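You operate a simulated robot arm through the tools that you are given. There is no shell and no other tool.

The job below is to be done with a simulated robot arm. You get a single attempt, and the scene is never put back.

## Task
Crank-mix the yellow tin, then tip it into the black pail.
Fine: water-based practice paint; the tin stands in the mixer; crank while its lid is on; leave the empty tin and its lid on the low stand; lid on the pail.
Where things are to end (x, y in the base frame): yellow tin within 0.06 m of [0.64, 0.29].

It is judged by the outcome, as a careful person would: the job done as asked, and still so three seconds after it is handed in. It fails if anything else is knocked over, pushed out of place, dropped, spilled or broken. A push-on lid holds only when it is set on centred and level and pressed home; a screw cap is set on level and turned clockwise until tight.

## Robot
A 6-joint arm with a two-finger parallel gripper, fixed in place. Base frame: the origin is on the floor under the middle of its stand, x ahead of it, y to its left, z up; the work surface is at about z = 0.5. Readings come in m, rad, newtons and seconds.
With the tool pointing down near the work surface it reaches from about 0.3 to 0.7 m from the base axis. Its first joint turns from -2.897 to 2.897 rad. Payload 4.1 kg.
The tool frame sits at the grasp point between the pads (the TCP): z along the fingers, y along the line on which they close. The tips reach 0.023 m beyond it. The gripper opens to 0.094 m. The fingers are 0.038 m wide and 0.01 m thick; the gripper's body (0.054 by 0.096 m) begins 0.039 m behind the TCP.
Orientation is that of the tool frame in the base frame, as a unit quaternion [w, x, y, z]. With the fingers straight down and closing along the base's y, the tool's x points along the base's -x, its y along +y and its z along -z.

## Interface
- The arm moves only by the tool step_arm. Its argument "moves" is a list that holds one entry, the list of rows, each a list of 7 numbers: the turn, a rotation vector about the base's x, y, z in degrees, then the shift along the base's x, y, z in m, then the closure in counts, from 0 (fully open) to 255 (shut). In form: [[[ax, ay, az, tx, ty, tz, claw], ...]]. A call has 1 to 20 rows; each row is the pose to reach, as a shift and turn from the pose commanded when the call began. Rows are played at 5 a second. More than 0.05 m and 0.15 rad between two rows, or a gripper value outside its range, and nothing of the call is played. A pose out of reach is approached as far as the arm can. The call stops where the force on the tool passes 40 N (or 10 N more than at its start, if that is more) or the arm is blocked; 0.2 s more then pass. Each finger travels about 0.045 m/s and halts on what it meets, pressing with about 35 N; the grip force reading is that of the motor and also rises with nothing between the fingers. The clock runs only during rows and for 0.2 s after the last one: add rows that repeat a pose to give the fingers time. It gives the time, the measured TCP pose, the force on the tool (base axes), the opening and the grip force at its end, in the units of the frame above (readings bear some noise), with the torque about the TCP (base axes, N m) and any sound that the robot's microphone picked up.
- Cameras (640 x 400 px; columns grow to the right, rows downward): "scene" is fixed at [0.2196, 0.5005, 1.2319]; the picture's right is [-1.00, 0.02, 0.00], its down [0.01, 0.94, -0.34] and it looks along [-0.01, -0.34, -0.94] (base axes); focal length 227 px, centre (320, 200). "wrist" rides on the gripper at [0.086, 0.016, -0.074] in the tool frame; the picture's right is [-0.18, 0.98, 0.00], its down [-0.58, -0.11, -0.81] and it looks along [-0.79, -0.15, 0.59] (tool axes); focal length 243 px, centre (320, 200). There is no depth. A picture from a camera that has moved, and an enlarged one, comes with that camera's place and axes in the base frame and with its lens.
- capture(camera): a new picture of that camera. The clock stands still meanwhile.
- raise_lower(by): slides the trunk up (or, below 0, down) by that many m; the arm rides with it, the base frame stays. It gives what a move gives, with no picture.
- zoom(camera, box): a new picture of the part [left, top, right, bottom] of that camera's present view, enlarged. The clock stands still meanwhile.
- close_job(): hands the job in; it is judged then, once.

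Places have to be worked out from the pictures, the camera data and where the tool is seen. Open the gripper and draw the arm clear of the work before you hand the job in, unless the task says otherwise.

The tools are called after "Emit:" as name(argument=value, ...) on one line, values as JSON. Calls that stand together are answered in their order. step_arm: Moves the arm, as the interface text tells. Its arguments: {"type":"object","properties":{"moves":{"type":"array"}},"required":["moves"]} The other tools are called the same way: raise_lower (by) moves the trunk up or down; capture (camera) takes a picture; zoom (camera, box) takes an enlarged picture of a part of a camera's view; close_job () hands the job in.

At the start:

```text
t: 0.0
tcp_pos: [0.2388, 0.2947, 0.9219]
tool_rot: [0.001, 0.001, 1.0, 0.0]
ft_force: [-0.5, 0.4, -0.3]
moment: [0.01, -0.01, 0.01]
grip_width: 0.0939
gripper_force: 0.0
trunk travel left (down, up): [-0.275, 0.315]
```

scene: 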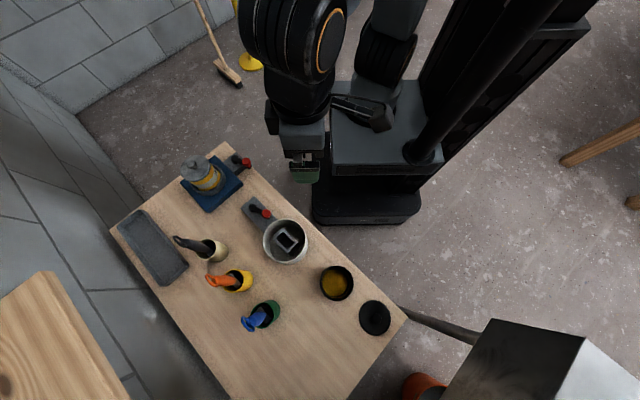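
wrist: 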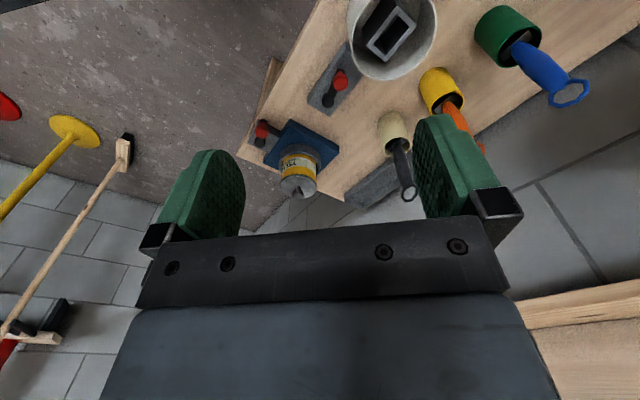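

The first pictures show a table with a tin in a blue mixer, three holders with tools, a metal pot, a black pail with yellow inside, and a black disc (the pail lid). I'll zoom in on each part of the scene to work out where things are.

Emit:
zoom(camera="scene", box=[160, 130, 320, 230])

Emit:
zoom(camera="scene", box=[280, 230, 440, 330])

Emit:
zoom(camera="scene", box=[100, 200, 300, 325])

Emit:
zoom(camera="wrist", box=[200, 0, 520, 200])

```text
4.00 times, centred on (240, 180) of scene
camera zoom: at [0.2196, 0.5005, 1.2319], right [-1.0, 0.02, 0.0], down [0.01, 0.94, -0.34], along [-0.01, -0.34, -0.94], focal length 909 px, centre (640, 280)
```

zoom: 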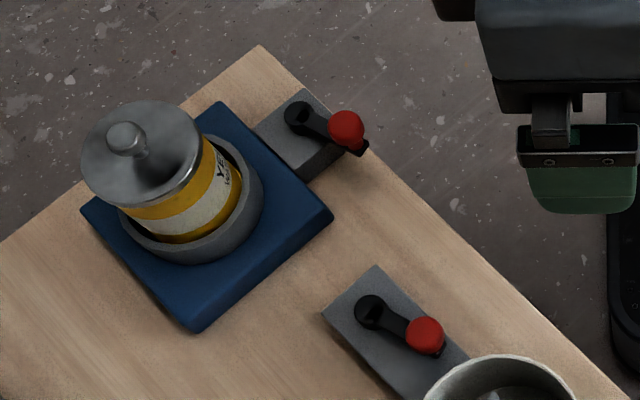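

```text
4.00 times, centred on (360, 280) of scene
camera zoom: at [0.2196, 0.5005, 1.2319], right [-1.0, 0.02, 0.0], down [0.01, 0.94, -0.34], along [-0.01, -0.34, -0.94], focal length 909 px, centre (160, -120)
```

zoom: 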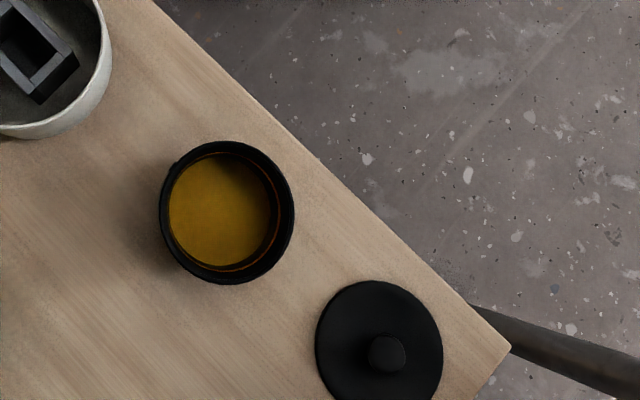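

```text
3.20 times, centred on (200, 262) of scene
camera zoom: at [0.2196, 0.5005, 1.2319], right [-1.0, 0.02, 0.0], down [0.01, 0.94, -0.34], along [-0.01, -0.34, -0.94], focal length 727 px, centre (704, 0)
```

zoom: 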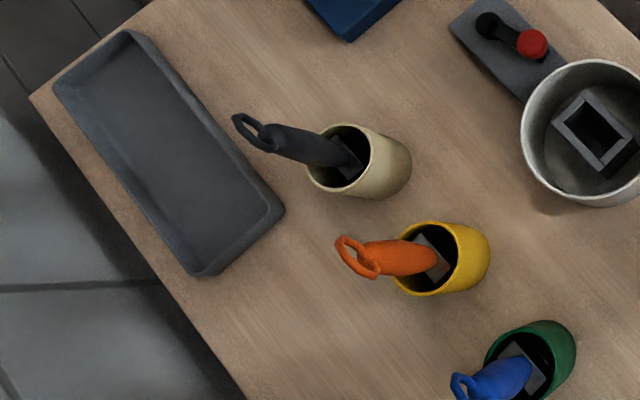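

```text
2.00 times, centred on (360, 100) of wrist
camera zoom: at [0.1524, 0.3114, 0.9972], right [0.18, 0.98, 0.0], down [0.58, -0.11, 0.81], along [0.79, -0.15, -0.59], focal length 485 px, centre (240, 400)
```

zoom: 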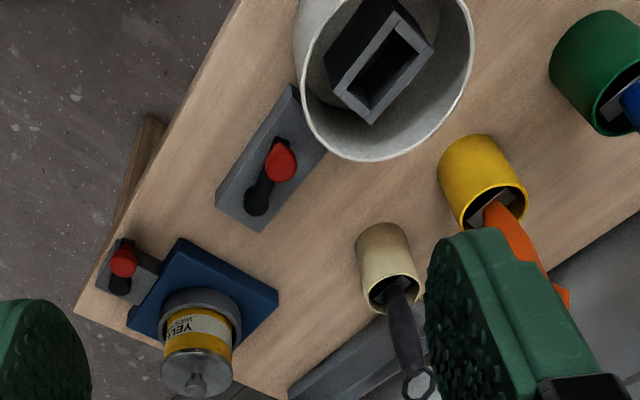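

The crank looks like it has a vertical axis: hub about (0.50, 0.10, 0.555) and red knob about (0.45, 0.13, 0.58), with the tin near (0.58, 0.19). I move the arm through free space to get a closer wrist view of the mixer.

Emit:
step_arm(moves=[[[0, 0, 0, 0.015, -0.03, -0.03, 0], [0, 0, 0, 0.03, -0.06, -0.06, 0], [0, 0, 0, 0.045, -0.09, -0.09, 0], [0, 0, 0, 0.06, -0.12, -0.12, 0], [0, 0, 0, 0.06, -0.14, -0.14, 0]]])

Emit:
capture(camera="wrist")

Emit:
capture(camera="scene")

```text
t: 1.2
tcp_pos: [0.2989, 0.1557, 0.7833]
tool_rot: [0.001, 0.0, 1.0, 0.0]
ft_force: [-0.6, -1.0, 0.6]
moment: [-0.01, 0.0, -0.02]
grip_width: 0.0939
gripper_force: 0.1
trunk travel left (down, up): [-0.275, 0.315]
```

```text
taken
camera wrist: at [0.212, 0.1714, 0.8572], right [0.18, 0.98, 0.0], down [0.58, -0.11, 0.81], along [0.79, -0.15, -0.59], focal length 243 px, centre (320, 200)
```

wrist: 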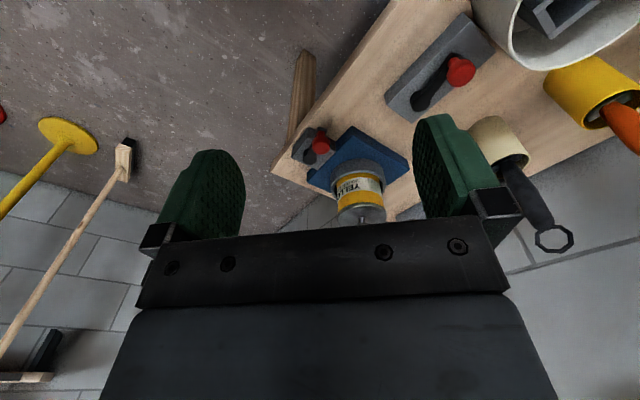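

```text
taken
```

scene: 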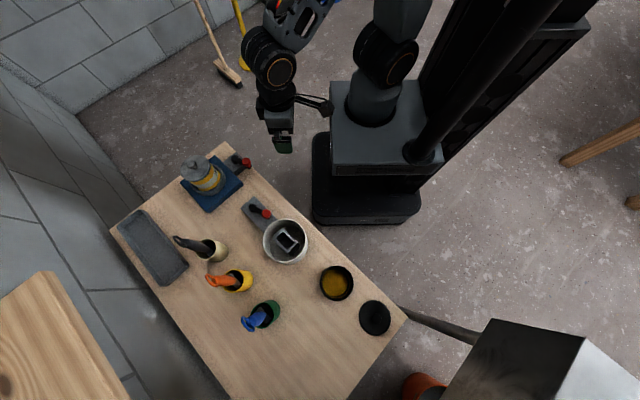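

The wrist camera sees the mixer between the fingers. I zoom into the mixer and the second crank for shape and position details.

Emit:
zoom(camera="wrist", box=[260, 110, 420, 230])

Emit:
zoom(camera="wrist", box=[370, 0, 530, 120])

```text
3.33 times, centred on (340, 170) of wrist
camera zoom: at [0.212, 0.1714, 0.8572], right [0.18, 0.98, 0.0], down [0.58, -0.11, 0.81], along [0.79, -0.15, -0.59], focal length 809 px, centre (253, 300)
```

zoom: 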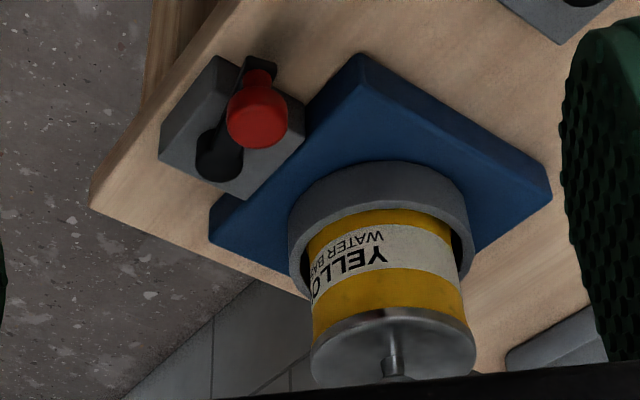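

```text
3.33 times, centred on (450, 60) of wrist
camera zoom: at [0.212, 0.1714, 0.8572], right [0.18, 0.98, 0.0], down [0.58, -0.11, 0.81], along [0.79, -0.15, -0.59], focal length 809 px, centre (-113, 667)
```

zoom: 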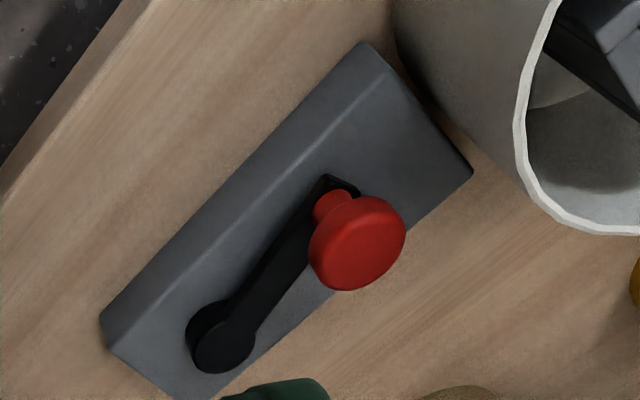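

Triangulating, the mixer knob is near (0.449, 0.130, 0.581) and its hub near (0.501, 0.100, 0.553), a radius of about 0.06. The tin's lid knob top is near (0.567, 0.187, 0.67). I move over the mixer at a safe height for a closer view.

Emit:
step_arm(moves=[[[0, 0, 0, 0.04, 0.004, 0, 0], [0, 0, 0, 0.08, 0.008, 0, 0], [0, 0, 0, 0.12, 0.012, 0, 0], [0, 0, 0, 0.15, 0.015, 0, 0], [0, 0, 0, 0.15, 0.015, 0, 0]]])

Emit:
capture(camera="wrist")

Emit:
zoom(camera="wrist", box=[220, 0, 440, 220])

```text
t: 2.4
tcp_pos: [0.4502, 0.1695, 0.7814]
tool_rot: [0.0, 0.0, 1.0, 0.0]
ft_force: [0.2, 0.2, 0.1]
moment: [0.0, 0.01, 0.04]
grip_width: 0.0942
gripper_force: 0.0
trunk travel left (down, up): [-0.275, 0.315]
```

```text
taken
camera wrist: at [0.363, 0.1865, 0.857], right [0.18, 0.98, 0.0], down [0.58, -0.11, 0.81], along [0.79, -0.15, -0.59], focal length 243 px, centre (320, 200)
```

wrist: 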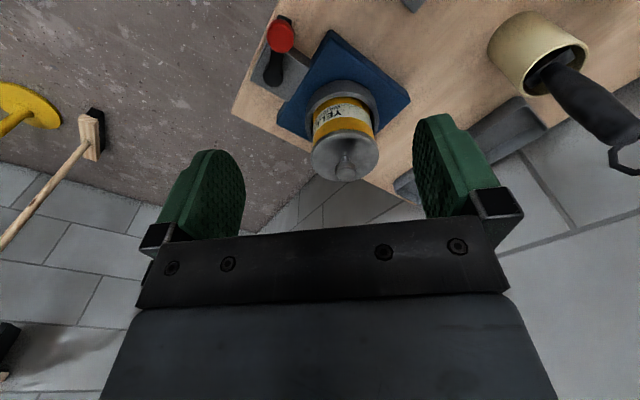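

```text
1.82 times, centred on (330, 110) of wrist
camera zoom: at [0.363, 0.1865, 0.857], right [0.18, 0.98, 0.0], down [0.58, -0.11, 0.81], along [0.79, -0.15, -0.59], focal length 441 px, centre (302, 364)
```

zoom: 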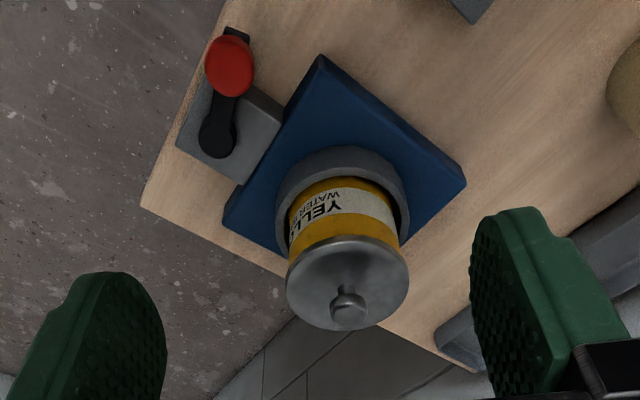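

This view puts the tin's lid centre at about (0.579, 0.179, 0.632), with a lid about 0.086 wide and a knob about 0.023 wide. I zoom in further to check the clearance between the crank's circle and the tin.

Emit:
zoom(camera="wrist", box=[240, 0, 340, 70])

Emit:
zoom(camera="wrist", box=[290, 60, 400, 190])

Emit:
zoom(camera="scene", box=[175, 140, 265, 220])

```text
5.71 times, centred on (290, 35) of wrist
camera zoom: at [0.363, 0.1865, 0.857], right [0.18, 0.98, 0.0], down [0.58, -0.11, 0.81], along [0.79, -0.15, -0.59], focal length 1386 px, centre (491, 1143)
```

zoom: 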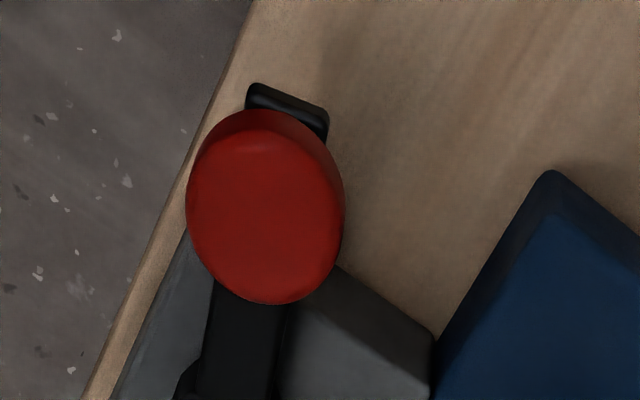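

```text
3.08 times, centred on (345, 125) of wrist
camera zoom: at [0.363, 0.1865, 0.857], right [0.18, 0.98, 0.0], down [0.58, -0.11, 0.81], along [0.79, -0.15, -0.59], focal length 746 px, centre (243, 431)
```

zoom: 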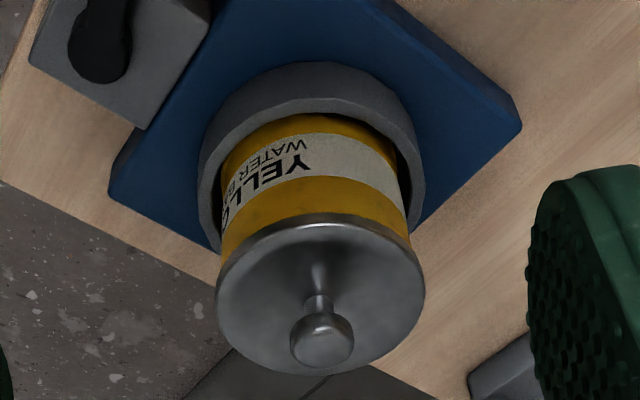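

```text
5.00 times, centred on (220, 180) of scene
camera zoom: at [0.2196, 0.5005, 1.2319], right [-1.0, 0.02, 0.0], down [0.01, 0.94, -0.34], along [-0.01, -0.34, -0.94], focal length 1136 px, centre (820, 300)
```

zoom: 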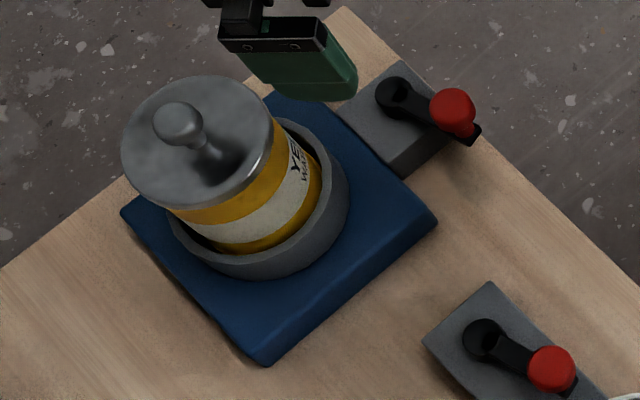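

The lid's knob and tin sit very close to the crank's circle. So I will push the knob with closed fingers, tool yawed 45° and tilted 25° to lean away from the tin. I set that orientation now, still above everything.

Emit:
step_arm(moves=[[[1.4, -3.38, 6.32, 0, -0.012, -0.012, 255], [2.8, -6.77, 12.65, 0, -0.025, -0.025, 255], [4.2, -10.15, 18.97, 0, -0.038, -0.038, 255], [5.61, -13.54, 25.29, 0, -0.05, -0.05, 255], [7.01, -16.92, 31.61, 0.001, -0.063, -0.06, 255], [8.41, -20.31, 37.94, 0.001, -0.075, -0.07, 255], [9.81, -23.69, 44.26, 0.0014, -0.0868, -0.08, 255], [9.81, -23.69, 44.26, 0.0014, -0.0868, -0.1, 255], [9.81, -23.69, 44.26, 0.0014, -0.0868, -0.1, 255]]])

Emit:
capture(camera="wrist")

Emit:
zoom(camera="scene", box=[175, 130, 275, 220])

```text
t: 4.4
tcp_pos: [0.4504, 0.0823, 0.6833]
tool_rot: [0.2, -0.372, 0.902, 0.083]
ft_force: [0.2, -0.6, 0.0]
moment: [-0.03, 0.0, -0.03]
grip_width: 0.0001
gripper_force: 35.5
trunk travel left (down, up): [-0.275, 0.315]
```

```text
taken
camera wrist: at [0.3615, 0.0172, 0.7135], right [-0.58, 0.81, 0.08], down [0.21, 0.05, 0.98], along [0.79, 0.58, -0.2], focal length 243 px, centre (320, 200)
```

wrist: 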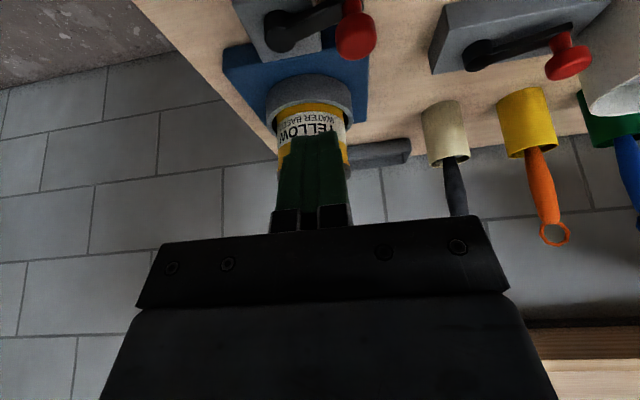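

```text
4.44 times, centred on (225, 175) of scene
camera zoom: at [0.2196, 0.5005, 1.2319], right [-1.0, 0.02, 0.0], down [0.01, 0.94, -0.34], along [-0.01, -0.34, -0.94], focal length 1010 px, centre (742, 311)
```

zoom: 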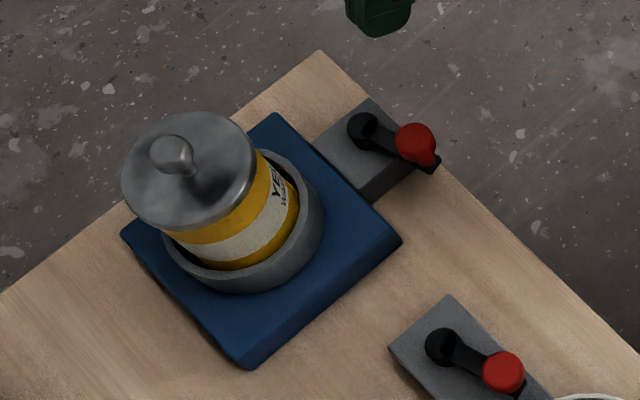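

The tool is oriented as intended. I zoom into this low side view to measure the heights of the knob, arm, cup and block.

Emit:
zoom(camera="wrist", box=[220, 0, 400, 120])

Emit:
zoom(camera="wrist", box=[420, 0, 620, 120])

```text
3.33 times, centred on (310, 60) of wrist
camera zoom: at [0.3615, 0.0172, 0.7135], right [-0.58, 0.81, 0.08], down [0.21, 0.05, 0.98], along [0.79, 0.58, -0.2], focal length 809 px, centre (353, 667)
```

zoom: 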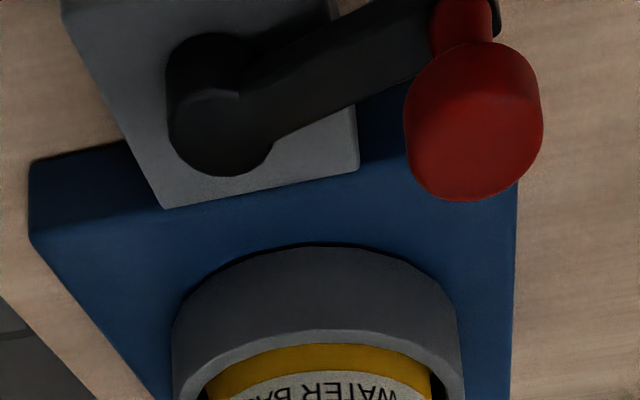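

```text
3.20 times, centred on (520, 60) of wrist
camera zoom: at [0.3615, 0.0172, 0.7135], right [-0.58, 0.81, 0.08], down [0.21, 0.05, 0.98], along [0.79, 0.58, -0.2], focal length 776 px, centre (-320, 648)
```

zoom: 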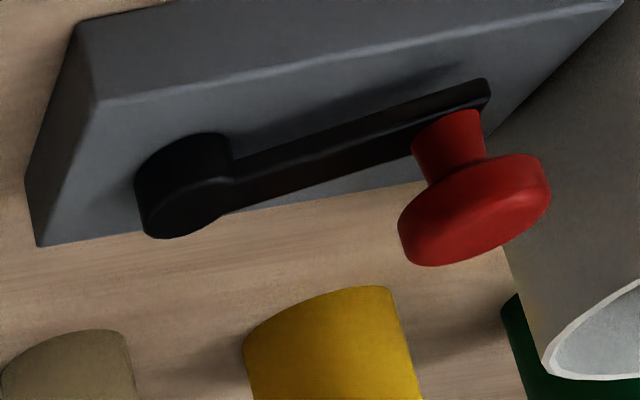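

From two wrist views, the mixer hub top is near (0.505, 0.098, 0.545). The knob head is near (0.452, 0.128, 0.576), and the cup rim is at about z 0.563. I lower the closed fingers behind the knob and give it a short gentle push clockwise to test it.

Emit:
step_arm(moves=[[[0, 0, 0, 0.0026, -0.0129, -0.04, 255], [0, 0, 0, 0.0026, -0.0129, -0.08, 255], [0, 0, 0, 0.0026, -0.0129, -0.096, 255], [0, 0, 0, -0.0013, -0.0005, -0.096, 255], [0, 0, 0, -0.0019, 0.0126, -0.096, 255], [0, 0, 0, 0.0009, 0.0253, -0.096, 255]]])

Emit:
zoom(camera="scene", box=[175, 130, 275, 220])

Emit:
capture(camera="wrist")

```text
t: 5.7
tcp_pos: [0.4486, 0.0926, 0.5865]
tool_rot: [0.197, -0.366, 0.906, 0.076]
ft_force: [-3.1, -34.4, 13.8]
moment: [-0.14, -0.11, -0.34]
grip_width: 0.0
gripper_force: 34.8
trunk travel left (down, up): [-0.275, 0.315]
stopped in row 6: the force on the tool passed its limit at 52 N (the readings are from after the stop); the commanded pose is now the measured one
```

```text
4.44 times, centred on (225, 175) of scene
camera zoom: at [0.2196, 0.5005, 1.2319], right [-1.0, 0.02, 0.0], down [0.01, 0.94, -0.34], along [-0.01, -0.34, -0.94], focal length 1010 px, centre (742, 311)
```

zoom: 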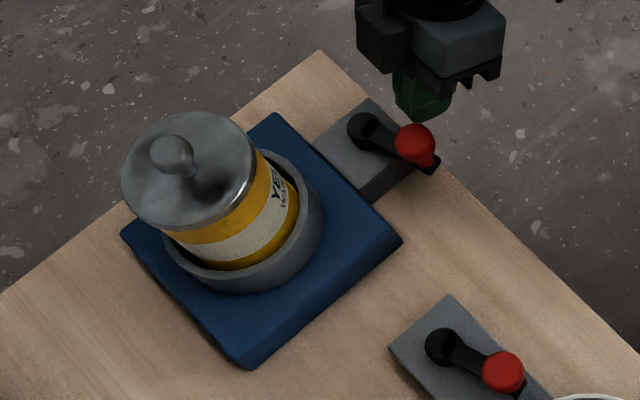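

```text
taken
camera wrist: at [0.3583, 0.0277, 0.6194], right [-0.56, 0.82, 0.07], down [0.21, 0.06, 0.97], along [0.8, 0.56, -0.21], focal length 243 px, centre (320, 200)
```

wrist: 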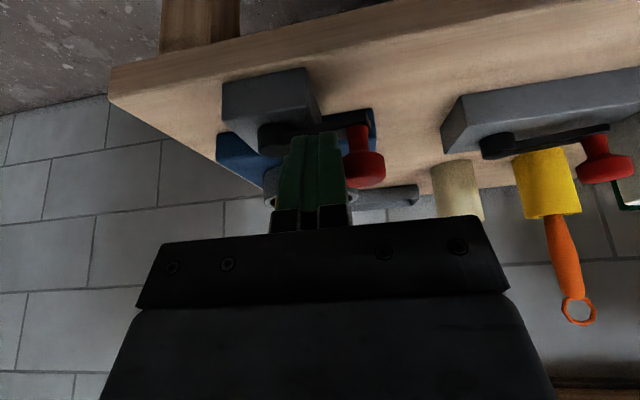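

The knob resisted about 35 N clockwise and didn't move, and the mixer hasn't shifted. It probably turns only the other way, so I back off, lift over the knob, and try a gentle counter-clockwise push from its other side.

Emit:
step_arm(moves=[[[0, 0, 0, 0, -0.012, 0, 255], [0, 0, 0, 0, -0.012, 0.03, 255], [0, 0, 0, 0, -0.005, 0.06, 255], [0, 0, 0, 0.02, 0.02, 0.06, 255], [0, 0, 0, 0.0405, 0.0475, 0.06, 255], [0, 0, 0, 0.0405, 0.0475, 0.03, 255], [0, 0, 0, 0.0405, 0.0475, 0.0, 255], [0, 0, 0, 0.0405, 0.0475, 0.0, 255]]])

Emit:
zoom(camera="scene", box=[175, 130, 275, 220])

Emit:
zoom(camera="wrist", box=[200, 40, 440, 240])

```text
t: 7.5
tcp_pos: [0.4888, 0.1424, 0.5877]
tool_rot: [0.197, -0.369, 0.905, 0.078]
ft_force: [0.5, -0.2, -0.5]
moment: [0.01, -0.02, 0.01]
grip_width: 0.0
gripper_force: 35.4
trunk travel left (down, up): [-0.275, 0.315]
```

```text
4.44 times, centred on (225, 175) of scene
camera zoom: at [0.2196, 0.5005, 1.2319], right [-1.0, 0.02, 0.0], down [0.01, 0.94, -0.34], along [-0.01, -0.34, -0.94], focal length 1010 px, centre (742, 311)
```

zoom: 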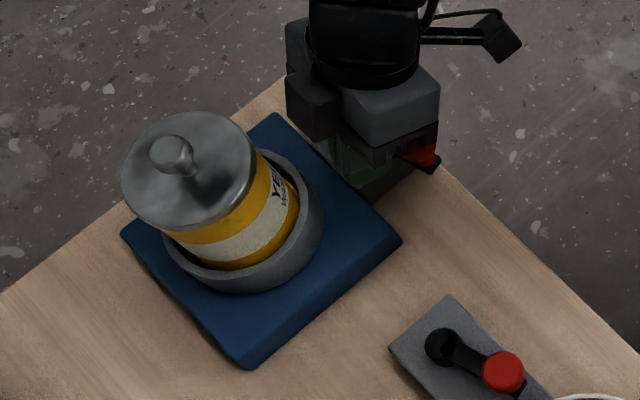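

```text
2.00 times, centred on (320, 140) of wrist
camera zoom: at [0.3992, 0.0782, 0.6186], right [-0.57, 0.82, 0.07], down [0.21, 0.06, 0.97], along [0.79, 0.57, -0.21], focal length 485 px, centre (320, 320)
```

zoom: 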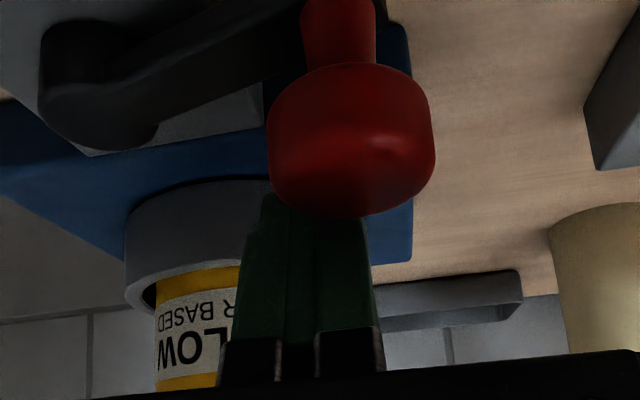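

The fingers now sit on the tin side of the knob with no contact force. I push gently counter-clockwise in small rows.

Emit:
step_arm(moves=[[[0, 0, 0, -0.006, -0.002, 0, 255], [0, 0, 0, -0.012, -0.004, 0, 255], [0, 0, 0, -0.016, -0.006, 0, 255], [0, 0, 0, -0.02, -0.008, 0, 255], [0, 0, 0, -0.0235, -0.011, 0, 255], [0, 0, 0, -0.0265, -0.0136, 0, 255]]])

Emit:
zoom(camera="scene", box=[175, 130, 275, 220])

Emit:
zoom(camera="wrist", box=[200, 40, 440, 240])

```text
t: 8.9
tcp_pos: [0.4625, 0.1286, 0.5855]
tool_rot: [0.196, -0.37, 0.905, 0.078]
ft_force: [0.5, -0.9, -0.3]
moment: [-0.03, -0.02, 0.01]
grip_width: 0.0001
gripper_force: 34.5
trunk travel left (down, up): [-0.275, 0.315]
```

```text
4.44 times, centred on (225, 175) of scene
camera zoom: at [0.2196, 0.5005, 1.2319], right [-1.0, 0.02, 0.0], down [0.01, 0.94, -0.34], along [-0.01, -0.34, -0.94], focal length 1010 px, centre (742, 311)
```

zoom: 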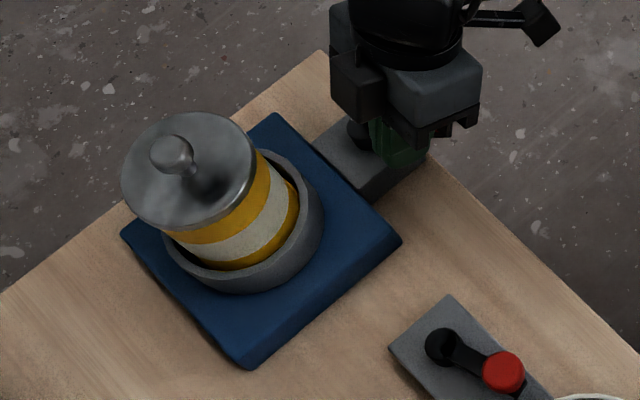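

```text
2.00 times, centred on (320, 140) of wrist
camera zoom: at [0.3722, 0.0642, 0.6179], right [-0.57, 0.82, 0.07], down [0.21, 0.06, 0.97], along [0.79, 0.57, -0.21], focal length 485 px, centre (320, 320)
```

zoom: 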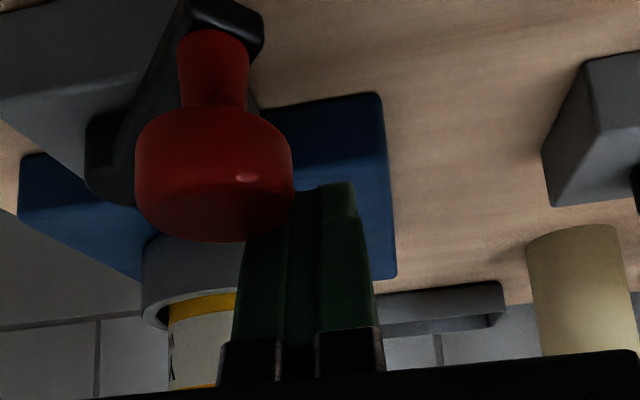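

The crank turns freely counter-clockwise, and the label shows the tin turning with it. I push the knob on around the open side of its circle, stopping before it nears the tin so I can check clearance.

Emit:
step_arm(moves=[[[0, 0, 0, -0.0078, -0.0104, 0, 255], [0, 0, 0, -0.0128, -0.0225, 0, 255], [0, 0, 0, -0.0145, -0.0354, 0, 255], [0, 0, 0, -0.0128, -0.0483, 0, 255], [0, 0, 0, -0.0078, -0.0604, 0, 255], [0, 0, 0, 0.0001, -0.0708, 0, 255], [0, 0, 0, 0.0105, -0.0787, 0, 255], [0, 0, 0, 0.0226, -0.0837, 0, 255], [0, 0, 0, 0.0355, -0.0854, 0, 255], [0, 0, 0, 0.0484, -0.0837, 0, 255], [0, 0, 0, 0.0605, -0.0787, 0, 255], [0, 0, 0, 0.0709, -0.0708, 0, 255], [0, 0, 0, 0.0788, -0.0604, 0, 255]]])

Emit:
zoom(camera="scene", box=[175, 130, 275, 220])

Emit:
capture(camera="wrist")

```text
t: 11.2
tcp_pos: [0.5092, 0.0493, 0.5848]
tool_rot: [0.192, -0.372, 0.904, 0.084]
ft_force: [-18.5, 10.7, 16.5]
moment: [0.26, 0.0, 0.29]
grip_width: 0.0001
gripper_force: 35.0
trunk travel left (down, up): [-0.275, 0.315]
stopped in row 11: the force on the tool passed its limit at 51 N (the readings are from after the stop); the commanded pose is now the measured one
```

```text
4.44 times, centred on (225, 175) of scene
camera zoom: at [0.2196, 0.5005, 1.2319], right [-1.0, 0.02, 0.0], down [0.01, 0.94, -0.34], along [-0.01, -0.34, -0.94], focal length 1010 px, centre (742, 311)
```

zoom: 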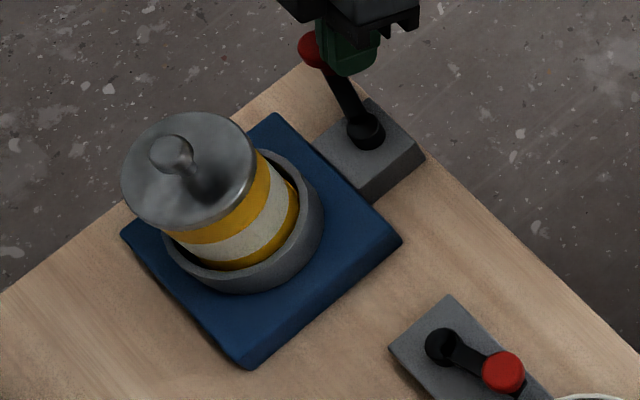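

```text
taken
camera wrist: at [0.421, -0.0161, 0.6181], right [-0.57, 0.82, 0.08], down [0.22, 0.06, 0.97], along [0.79, 0.58, -0.22], focal length 243 px, centre (320, 200)
```

wrist: 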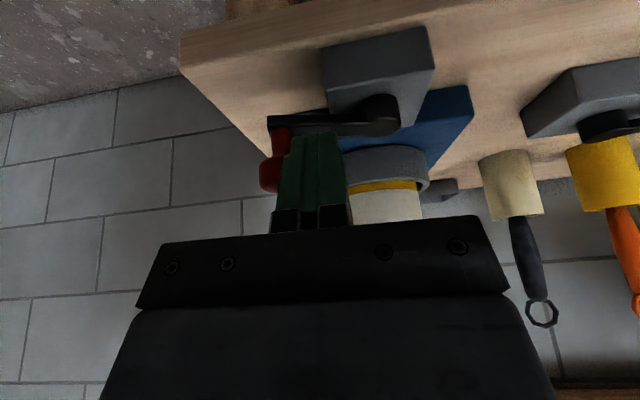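

The fingers jammed radially against the knob rather than tangentially, which is a fault in my push geometry and not a crank limit. Pushing the side of the crank arm near the hub would avoid that, so I zoom to measure the arm and block heights.

Emit:
zoom(camera="wrist", box=[250, 20, 490, 220])

Emit:
zoom(camera="scene", box=[200, 130, 260, 180])

```text
2.00 times, centred on (370, 120) of wrist
camera zoom: at [0.421, -0.0161, 0.6181], right [-0.57, 0.82, 0.08], down [0.22, 0.06, 0.97], along [0.79, 0.58, -0.22], focal length 485 px, centre (220, 360)
```

zoom: 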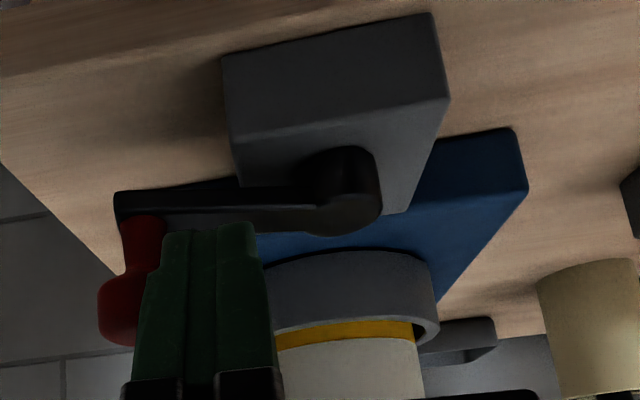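

```text
8.00 times, centred on (230, 155) of scene
camera zoom: at [0.2196, 0.5005, 1.2319], right [-1.0, 0.02, 0.0], down [0.01, 0.94, -0.34], along [-0.01, -0.34, -0.94], focal length 1817 px, centre (1040, 560)
```

zoom: 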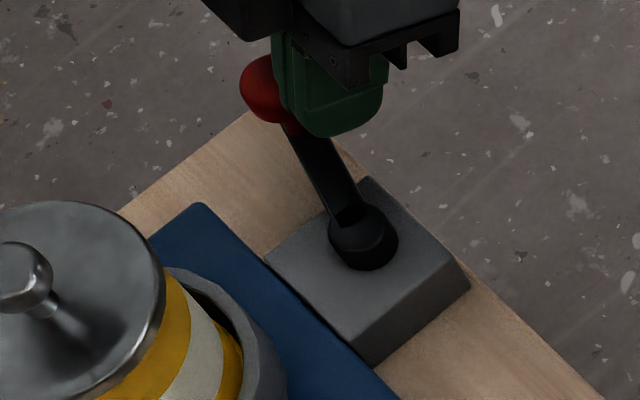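

Measured heights: block top about 0.533, arm about 0.535–0.546, cup rim about 0.563. So the fingers should stay above the rim and push the knob from directly behind. I back off, go around behind the knob, and push it on to roughly the +x direction.

Emit:
step_arm(moves=[[[0, 0, 0, -0.0081, 0.0078, 0, 255], [0, 0, 0, -0.0211, -0.0032, 0, 255], [0, 0, 0, -0.0231, -0.0262, 0, 255], [0, 0, 0, -0.0132, -0.0264, 0, 255], [0, 0, 0, -0.0025, -0.0237, 0, 255], [0, 0, 0, 0.0081, -0.021, 0, 255], [0, 0, 0, 0.0209, -0.0147, 0, 255], [0, 0, 0, 0.0324, -0.0047, 0, 255], [0, 0, 0, 0.0409, 0.0089, 0, 255]]])

Emit:
zoom(camera="scene", box=[175, 130, 275, 220])

Emit:
zoom(camera="wrist", box=[200, 20, 440, 220])

```text
t: 12.6
tcp_pos: [0.5053, 0.023, 0.5827]
tool_rot: [0.187, -0.371, 0.906, 0.084]
ft_force: [-21.8, -13.2, 13.0]
moment: [0.21, 0.11, 0.09]
grip_width: 0.0
gripper_force: 35.3
trunk travel left (down, up): [-0.275, 0.315]
stopped in row 6: the force on the tool passed its limit at 50 N (the readings are from after the stop); the commanded pose is now the measured one
```

```text
4.44 times, centred on (225, 175) of scene
camera zoom: at [0.2196, 0.5005, 1.2319], right [-1.0, 0.02, 0.0], down [0.01, 0.94, -0.34], along [-0.01, -0.34, -0.94], focal length 1010 px, centre (742, 311)
```

zoom: 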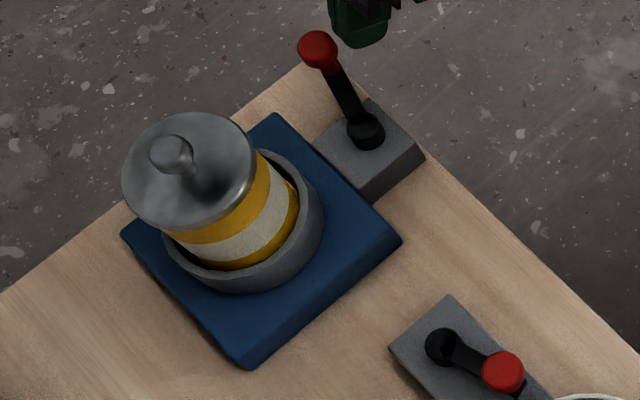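

```text
2.00 times, centred on (320, 120) of wrist
camera zoom: at [0.4166, -0.0422, 0.6165], right [-0.57, 0.82, 0.09], down [0.24, 0.06, 0.97], along [0.79, 0.57, -0.23], focal length 485 px, centre (320, 360)
```

zoom: 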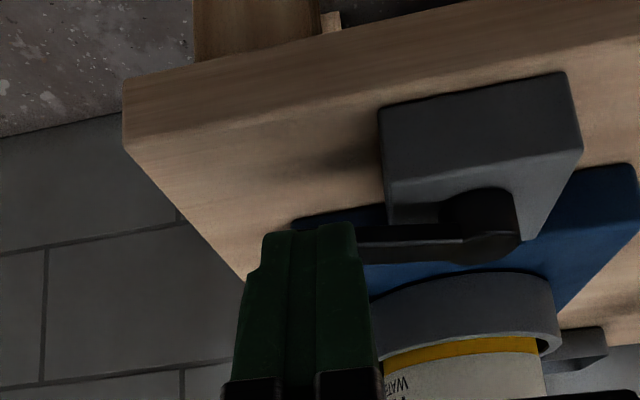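

The push here was purely tangential, and the knob still stopped at the same angle (about 300°). So the crank has end stops and travels roughly 150° to 300°, and it has to be worked back and forth. I step over to the far side of the knob and swing it back clockwise.

Emit:
step_arm(moves=[[[0, 0, 0, -0.0152, 0.0131, 0.003, 255], [0, 0, 0, -0.0072, 0.0481, 0.003, 255], [0, 0, 0, 0.0228, 0.0631, 0.003, 255], [0, 0, 0, 0.0548, 0.0501, 0.003, 255], [0, 0, 0, 0.0523, 0.0364, 0.003, 255], [0, 0, 0, 0.0403, 0.0208, 0.003, 255], [0, 0, 0, 0.0257, 0.0101, 0.003, 255], [0, 0, 0, 0.0078, 0.0041, 0.003, 255], [0, 0, 0, -0.012, 0.0039, 0.003, 255], [0, 0, 0, -0.0314, 0.0103, 0.003, 255], [0, 0, 0, -0.0434, 0.0149, 0.003, 255], [0, 0, 0, -0.0552, 0.0232, 0.003, 255], [0, 0, 0, -0.0652, 0.0352, 0.003, 255]]])

Emit:
zoom(camera="scene", box=[175, 130, 275, 220])

Emit:
zoom(camera="wrist", box=[200, 20, 440, 220])

```text
t: 15.4
tcp_pos: [0.4419, 0.0604, 0.5856]
tool_rot: [0.187, -0.371, 0.906, 0.083]
ft_force: [0.3, 0.5, -0.1]
moment: [-0.03, -0.02, 0.03]
grip_width: 0.0003
gripper_force: 35.4
trunk travel left (down, up): [-0.275, 0.315]
```

```text
4.44 times, centred on (225, 175) of scene
camera zoom: at [0.2196, 0.5005, 1.2319], right [-1.0, 0.02, 0.0], down [0.01, 0.94, -0.34], along [-0.01, -0.34, -0.94], focal length 1010 px, centre (742, 311)
```

zoom: 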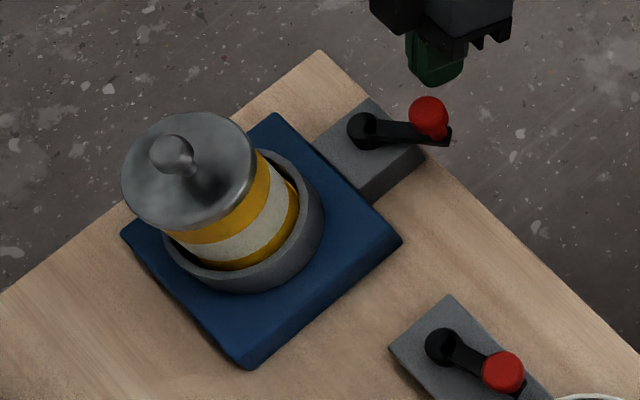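

```text
2.00 times, centred on (320, 120) of wrist
camera zoom: at [0.354, -0.0052, 0.6192], right [-0.57, 0.82, 0.09], down [0.23, 0.06, 0.97], along [0.79, 0.57, -0.23], focal length 485 px, centre (320, 360)
```

zoom: 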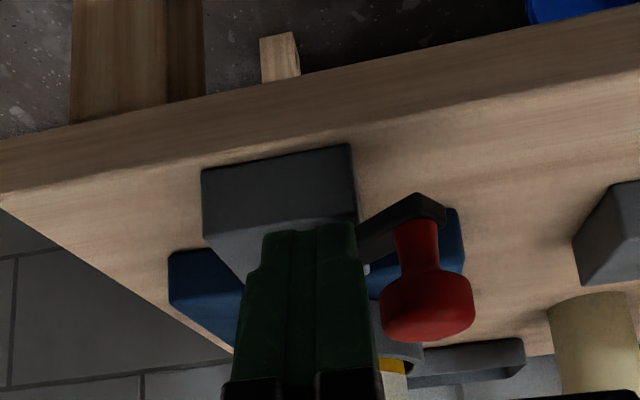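

The crank swings freely both ways between its stops. I run one full back-and-forth cycle by stepping around the knob, finishing where I started so it can be repeated.

Emit:
step_arm(moves=[[[0, 0, 0, -0.008, 0.0249, 0, 255], [0, 0, 0, 0.013, 0.0129, 0, 255], [0, 0, 0, 0.0475, 0.0474, 0, 255], [0, 0, 0, 0.046, 0.0879, 0, 255], [0, 0, 0, 0.0263, 0.0924, 0, 255], [0, 0, 0, 0.0107, 0.0804, 0, 255], [0, 0, 0, -0.0035, 0.0569, 0, 255], [0, 0, 0, -0.004, 0.0184, 0, 255], [0, 0, 0, 0.0085, -0.0091, 0, 255], [0, 0, 0, 0.0251, -0.0251, 0, 255], [0, 0, 0, 0.05, -0.0331, 0, 255], [0, 0, 0, 0.038, -0.0121, 0, 255], [0, 0, 0, 0.0725, 0.0224, 0, 255], [0, 0, 0, 0.113, 0.0209, 0, 255], [0, 0, 0, 0.1175, 0.0012, 0, 255], [0, 0, 0, 0.1055, -0.0144, 0, 255], [0, 0, 0, 0.082, -0.0286, 0, 255], [0, 0, 0, 0.0435, -0.0291, 0, 255], [0, 0, 0, 0.016, -0.0166, 0, 255], [0, 0, 0, 0, 0, 0, 255]]])

Emit:
zoom(camera="scene", box=[175, 130, 275, 220])

Emit:
zoom(camera="wrist", box=[200, 20, 440, 220])

```text
t: 19.6
tcp_pos: [0.442, 0.0606, 0.5863]
tool_rot: [0.186, -0.37, 0.906, 0.083]
ft_force: [-1.2, 0.2, -0.4]
moment: [0.0, 0.01, -0.01]
grip_width: 0.0001
gripper_force: 34.7
trunk travel left (down, up): [-0.275, 0.315]
```

```text
4.44 times, centred on (225, 175) of scene
camera zoom: at [0.2196, 0.5005, 1.2319], right [-1.0, 0.02, 0.0], down [0.01, 0.94, -0.34], along [-0.01, -0.34, -0.94], focal length 1010 px, centre (742, 311)
```

zoom: 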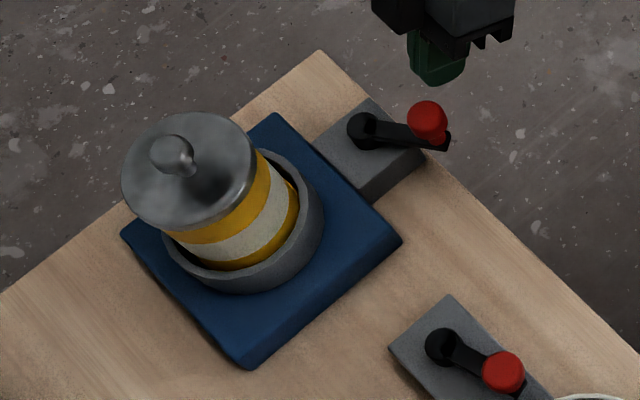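

```text
2.00 times, centred on (320, 120) of wrist
camera zoom: at [0.353, -0.0061, 0.6186], right [-0.57, 0.82, 0.09], down [0.23, 0.06, 0.97], along [0.79, 0.57, -0.23], focal length 485 px, centre (320, 360)
```

zoom: 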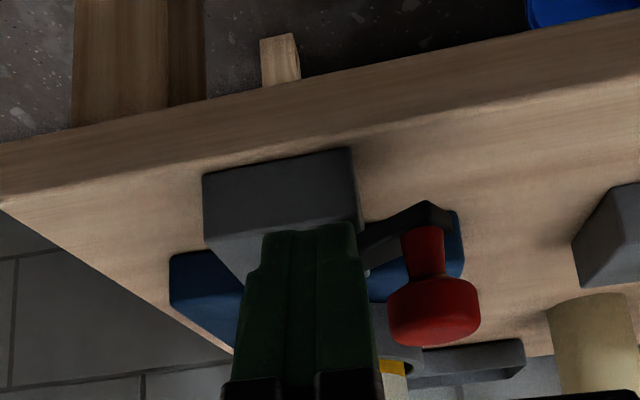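

The cycle works with almost no load. I repeat it, taking the strokes a little closer to both stops.

Emit:
step_arm(moves=[[[0, 0, 0, -0.0087, 0.0314, 0, 255], [0, 0, 0, 0.013, 0.0129, 0, 255], [0, 0, 0, 0.0475, 0.0474, 0, 255], [0, 0, 0, 0.046, 0.0879, 0, 255], [0, 0, 0, 0.0263, 0.0924, 0, 255], [0, 0, 0, 0.0107, 0.0804, 0, 255], [0, 0, 0, -0.0035, 0.0569, 0, 255], [0, 0, 0, -0.004, 0.0184, 0, 255], [0, 0, 0, 0.0085, -0.0091, 0, 255], [0, 0, 0, 0.0251, -0.0251, 0, 255], [0, 0, 0, 0.0565, -0.0338, 0, 255], [0, 0, 0, 0.038, -0.0121, 0, 255], [0, 0, 0, 0.0725, 0.0224, 0, 255], [0, 0, 0, 0.113, 0.0209, 0, 255], [0, 0, 0, 0.1175, 0.0012, 0, 255], [0, 0, 0, 0.1055, -0.0144, 0, 255], [0, 0, 0, 0.082, -0.0286, 0, 255], [0, 0, 0, 0.0435, -0.0291, 0, 255], [0, 0, 0, 0.016, -0.0166, 0, 255], [0, 0, 0, 0, 0, 0, 255]]])

Emit:
zoom(camera="scene", box=[175, 130, 275, 220])

```text
t: 23.8
tcp_pos: [0.4428, 0.0604, 0.5851]
tool_rot: [0.187, -0.371, 0.906, 0.083]
ft_force: [0.2, -0.1, -0.1]
moment: [0.01, -0.02, -0.02]
grip_width: 0.0001
gripper_force: 35.1
trunk travel left (down, up): [-0.275, 0.315]
```

```text
4.44 times, centred on (225, 175) of scene
camera zoom: at [0.2196, 0.5005, 1.2319], right [-1.0, 0.02, 0.0], down [0.01, 0.94, -0.34], along [-0.01, -0.34, -0.94], focal length 1010 px, centre (742, 311)
```

zoom: 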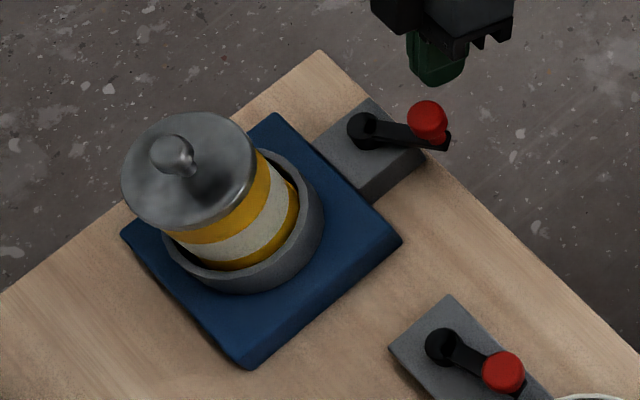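

No trouble on that cycle: no load and nothing shifted. I run another full cycle to mix properly.

Emit:
step_arm(moves=[[[0, 0, 0, -0.0087, 0.0314, 0, 255], [0, 0, 0, 0.013, 0.0129, 0, 255], [0, 0, 0, 0.0475, 0.0474, 0, 255], [0, 0, 0, 0.046, 0.0879, 0, 255], [0, 0, 0, 0.0263, 0.0924, 0, 255], [0, 0, 0, 0.0107, 0.0804, 0, 255], [0, 0, 0, -0.0035, 0.0569, 0, 255], [0, 0, 0, -0.004, 0.0184, 0, 255], [0, 0, 0, 0.0085, -0.0091, 0, 255], [0, 0, 0, 0.0251, -0.0251, 0, 255], [0, 0, 0, 0.0565, -0.0338, 0, 255], [0, 0, 0, 0.038, -0.0121, 0, 255], [0, 0, 0, 0.0725, 0.0224, 0, 255], [0, 0, 0, 0.113, 0.0209, 0, 255], [0, 0, 0, 0.1175, 0.0012, 0, 255], [0, 0, 0, 0.1055, -0.0144, 0, 255], [0, 0, 0, 0.082, -0.0286, 0, 255], [0, 0, 0, 0.0435, -0.0291, 0, 255], [0, 0, 0, 0.016, -0.0166, 0, 255], [0, 0, 0, 0, 0, 0, 255]]])

```text
t: 28.0
tcp_pos: [0.4416, 0.0603, 0.5852]
tool_rot: [0.187, -0.371, 0.906, 0.083]
ft_force: [1.3, -0.3, 0.1]
moment: [-0.06, -0.04, 0.02]
grip_width: 0.0
gripper_force: 35.3
trunk travel left (down, up): [-0.275, 0.315]
```

The readings stay quiet and no sound is reported. I continue with another full cycle.

Emit:
step_arm(moves=[[[0, 0, 0, -0.0087, 0.0314, 0, 255], [0, 0, 0, 0.013, 0.0129, 0, 255], [0, 0, 0, 0.0475, 0.0474, 0, 255], [0, 0, 0, 0.046, 0.0879, 0, 255], [0, 0, 0, 0.0263, 0.0924, 0, 255], [0, 0, 0, 0.0107, 0.0804, 0, 255], [0, 0, 0, -0.0035, 0.0569, 0, 255], [0, 0, 0, -0.004, 0.0184, 0, 255], [0, 0, 0, 0.0085, -0.0091, 0, 255], [0, 0, 0, 0.0251, -0.0251, 0, 255], [0, 0, 0, 0.0565, -0.0338, 0, 255], [0, 0, 0, 0.038, -0.0121, 0, 255], [0, 0, 0, 0.0725, 0.0224, 0, 255], [0, 0, 0, 0.113, 0.0209, 0, 255], [0, 0, 0, 0.1175, 0.0012, 0, 255], [0, 0, 0, 0.1055, -0.0144, 0, 255], [0, 0, 0, 0.082, -0.0286, 0, 255], [0, 0, 0, 0.0435, -0.0291, 0, 255], [0, 0, 0, 0.016, -0.0166, 0, 255], [0, 0, 0, 0, 0, 0, 255]]])

Emit:
zoom(camera="scene", box=[175, 130, 275, 220])

```text
t: 32.2
tcp_pos: [0.4413, 0.0599, 0.5855]
tool_rot: [0.186, -0.371, 0.906, 0.084]
ft_force: [0.4, -0.6, -0.6]
moment: [-0.01, -0.02, -0.02]
grip_width: 0.0
gripper_force: 35.0
trunk travel left (down, up): [-0.275, 0.315]
```

```text
4.44 times, centred on (225, 175) of scene
camera zoom: at [0.2196, 0.5005, 1.2319], right [-1.0, 0.02, 0.0], down [0.01, 0.94, -0.34], along [-0.01, -0.34, -0.94], focal length 1010 px, centre (742, 311)
```

zoom: 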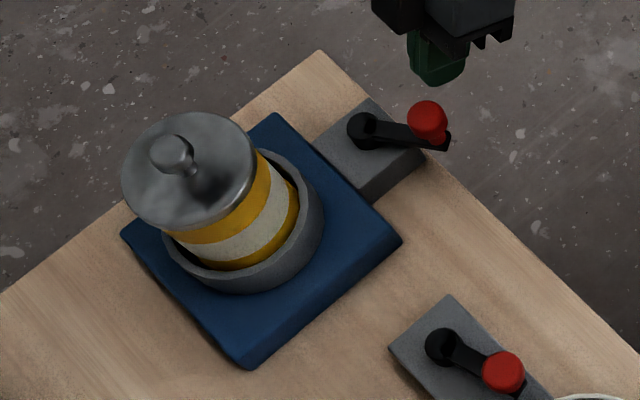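

That is about ten strokes so far, and extra mixing does no harm. I run a few more cycles for margin.

Emit:
step_arm(moves=[[[0, 0, 0, -0.0087, 0.0314, 0, 255], [0, 0, 0, 0.013, 0.0129, 0, 255], [0, 0, 0, 0.0475, 0.0474, 0, 255], [0, 0, 0, 0.046, 0.0879, 0, 255], [0, 0, 0, 0.0263, 0.0924, 0, 255], [0, 0, 0, 0.0107, 0.0804, 0, 255], [0, 0, 0, -0.0035, 0.0569, 0, 255], [0, 0, 0, -0.004, 0.0184, 0, 255], [0, 0, 0, 0.0085, -0.0091, 0, 255], [0, 0, 0, 0.0251, -0.0251, 0, 255], [0, 0, 0, 0.0565, -0.0338, 0, 255], [0, 0, 0, 0.038, -0.0121, 0, 255], [0, 0, 0, 0.0725, 0.0224, 0, 255], [0, 0, 0, 0.113, 0.0209, 0, 255], [0, 0, 0, 0.1175, 0.0012, 0, 255], [0, 0, 0, 0.1055, -0.0144, 0, 255], [0, 0, 0, 0.082, -0.0286, 0, 255], [0, 0, 0, 0.0435, -0.0291, 0, 255], [0, 0, 0, 0.016, -0.0166, 0, 255], [0, 0, 0, 0, 0, 0, 255]]])

```text
t: 36.4
tcp_pos: [0.4412, 0.0606, 0.5848]
tool_rot: [0.187, -0.371, 0.906, 0.083]
ft_force: [-0.8, -0.3, 0.1]
moment: [0.01, 0.0, -0.01]
grip_width: 0.0001
gripper_force: 34.9
trunk travel left (down, up): [-0.275, 0.315]
```

All still quiet. I do another cycle.

Emit:
step_arm(moves=[[[0, 0, 0, -0.0087, 0.0314, 0, 255], [0, 0, 0, 0.013, 0.0129, 0, 255], [0, 0, 0, 0.0475, 0.0474, 0, 255], [0, 0, 0, 0.046, 0.0879, 0, 255], [0, 0, 0, 0.0263, 0.0924, 0, 255], [0, 0, 0, 0.0107, 0.0804, 0, 255], [0, 0, 0, -0.0035, 0.0569, 0, 255], [0, 0, 0, -0.004, 0.0184, 0, 255], [0, 0, 0, 0.0085, -0.0091, 0, 255], [0, 0, 0, 0.0251, -0.0251, 0, 255], [0, 0, 0, 0.0565, -0.0338, 0, 255], [0, 0, 0, 0.038, -0.0121, 0, 255], [0, 0, 0, 0.0725, 0.0224, 0, 255], [0, 0, 0, 0.113, 0.0209, 0, 255], [0, 0, 0, 0.1175, 0.0012, 0, 255], [0, 0, 0, 0.1055, -0.0144, 0, 255], [0, 0, 0, 0.082, -0.0286, 0, 255], [0, 0, 0, 0.0435, -0.0291, 0, 255], [0, 0, 0, 0.016, -0.0166, 0, 255], [0, 0, 0, 0, 0, 0, 255]]])

```text
t: 40.6
tcp_pos: [0.4423, 0.0593, 0.5859]
tool_rot: [0.187, -0.371, 0.906, 0.084]
ft_force: [0.2, -0.6, 0.4]
moment: [0.02, 0.0, 0.05]
grip_width: 0.0002
gripper_force: 35.1
trunk travel left (down, up): [-0.275, 0.315]
```

Fourteen strokes are done with no disturbance. I do one last cycle and then move on to the lid.

Emit:
step_arm(moves=[[[0, 0, 0, -0.0087, 0.0314, 0, 255], [0, 0, 0, 0.013, 0.0129, 0, 255], [0, 0, 0, 0.0475, 0.0474, 0, 255], [0, 0, 0, 0.046, 0.0879, 0, 255], [0, 0, 0, 0.0263, 0.0924, 0, 255], [0, 0, 0, 0.0107, 0.0804, 0, 255], [0, 0, 0, -0.0035, 0.0569, 0, 255], [0, 0, 0, -0.004, 0.0184, 0, 255], [0, 0, 0, 0.0085, -0.0091, 0, 255], [0, 0, 0, 0.0251, -0.0251, 0, 255], [0, 0, 0, 0.0565, -0.0338, 0, 255], [0, 0, 0, 0.038, -0.0121, 0, 255], [0, 0, 0, 0.0725, 0.0224, 0, 255], [0, 0, 0, 0.113, 0.0209, 0, 255], [0, 0, 0, 0.1175, 0.0012, 0, 255], [0, 0, 0, 0.1055, -0.0144, 0, 255], [0, 0, 0, 0.082, -0.0286, 0, 255], [0, 0, 0, 0.0435, -0.0291, 0, 255], [0, 0, 0, 0.016, -0.0166, 0, 255], [0, 0, 0, 0, 0, 0, 255]]])

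Emit:
capture(camera="scene")

```text
t: 44.8
tcp_pos: [0.4427, 0.0582, 0.5844]
tool_rot: [0.187, -0.372, 0.905, 0.084]
ft_force: [-0.4, 0.2, -0.5]
moment: [0.02, 0.0, 0.03]
grip_width: 0.0001
gripper_force: 35.2
trunk travel left (down, up): [-0.275, 0.315]
```

```text
taken
```

scene: 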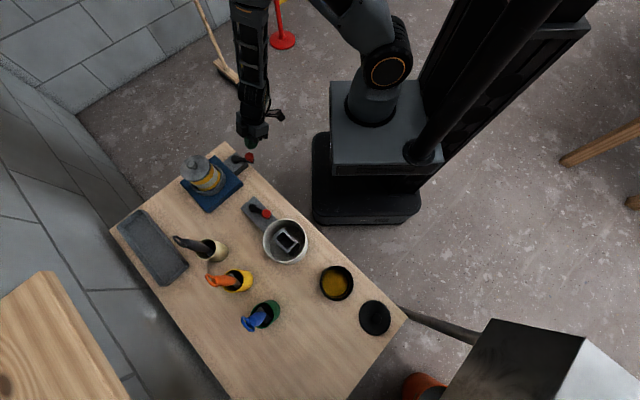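

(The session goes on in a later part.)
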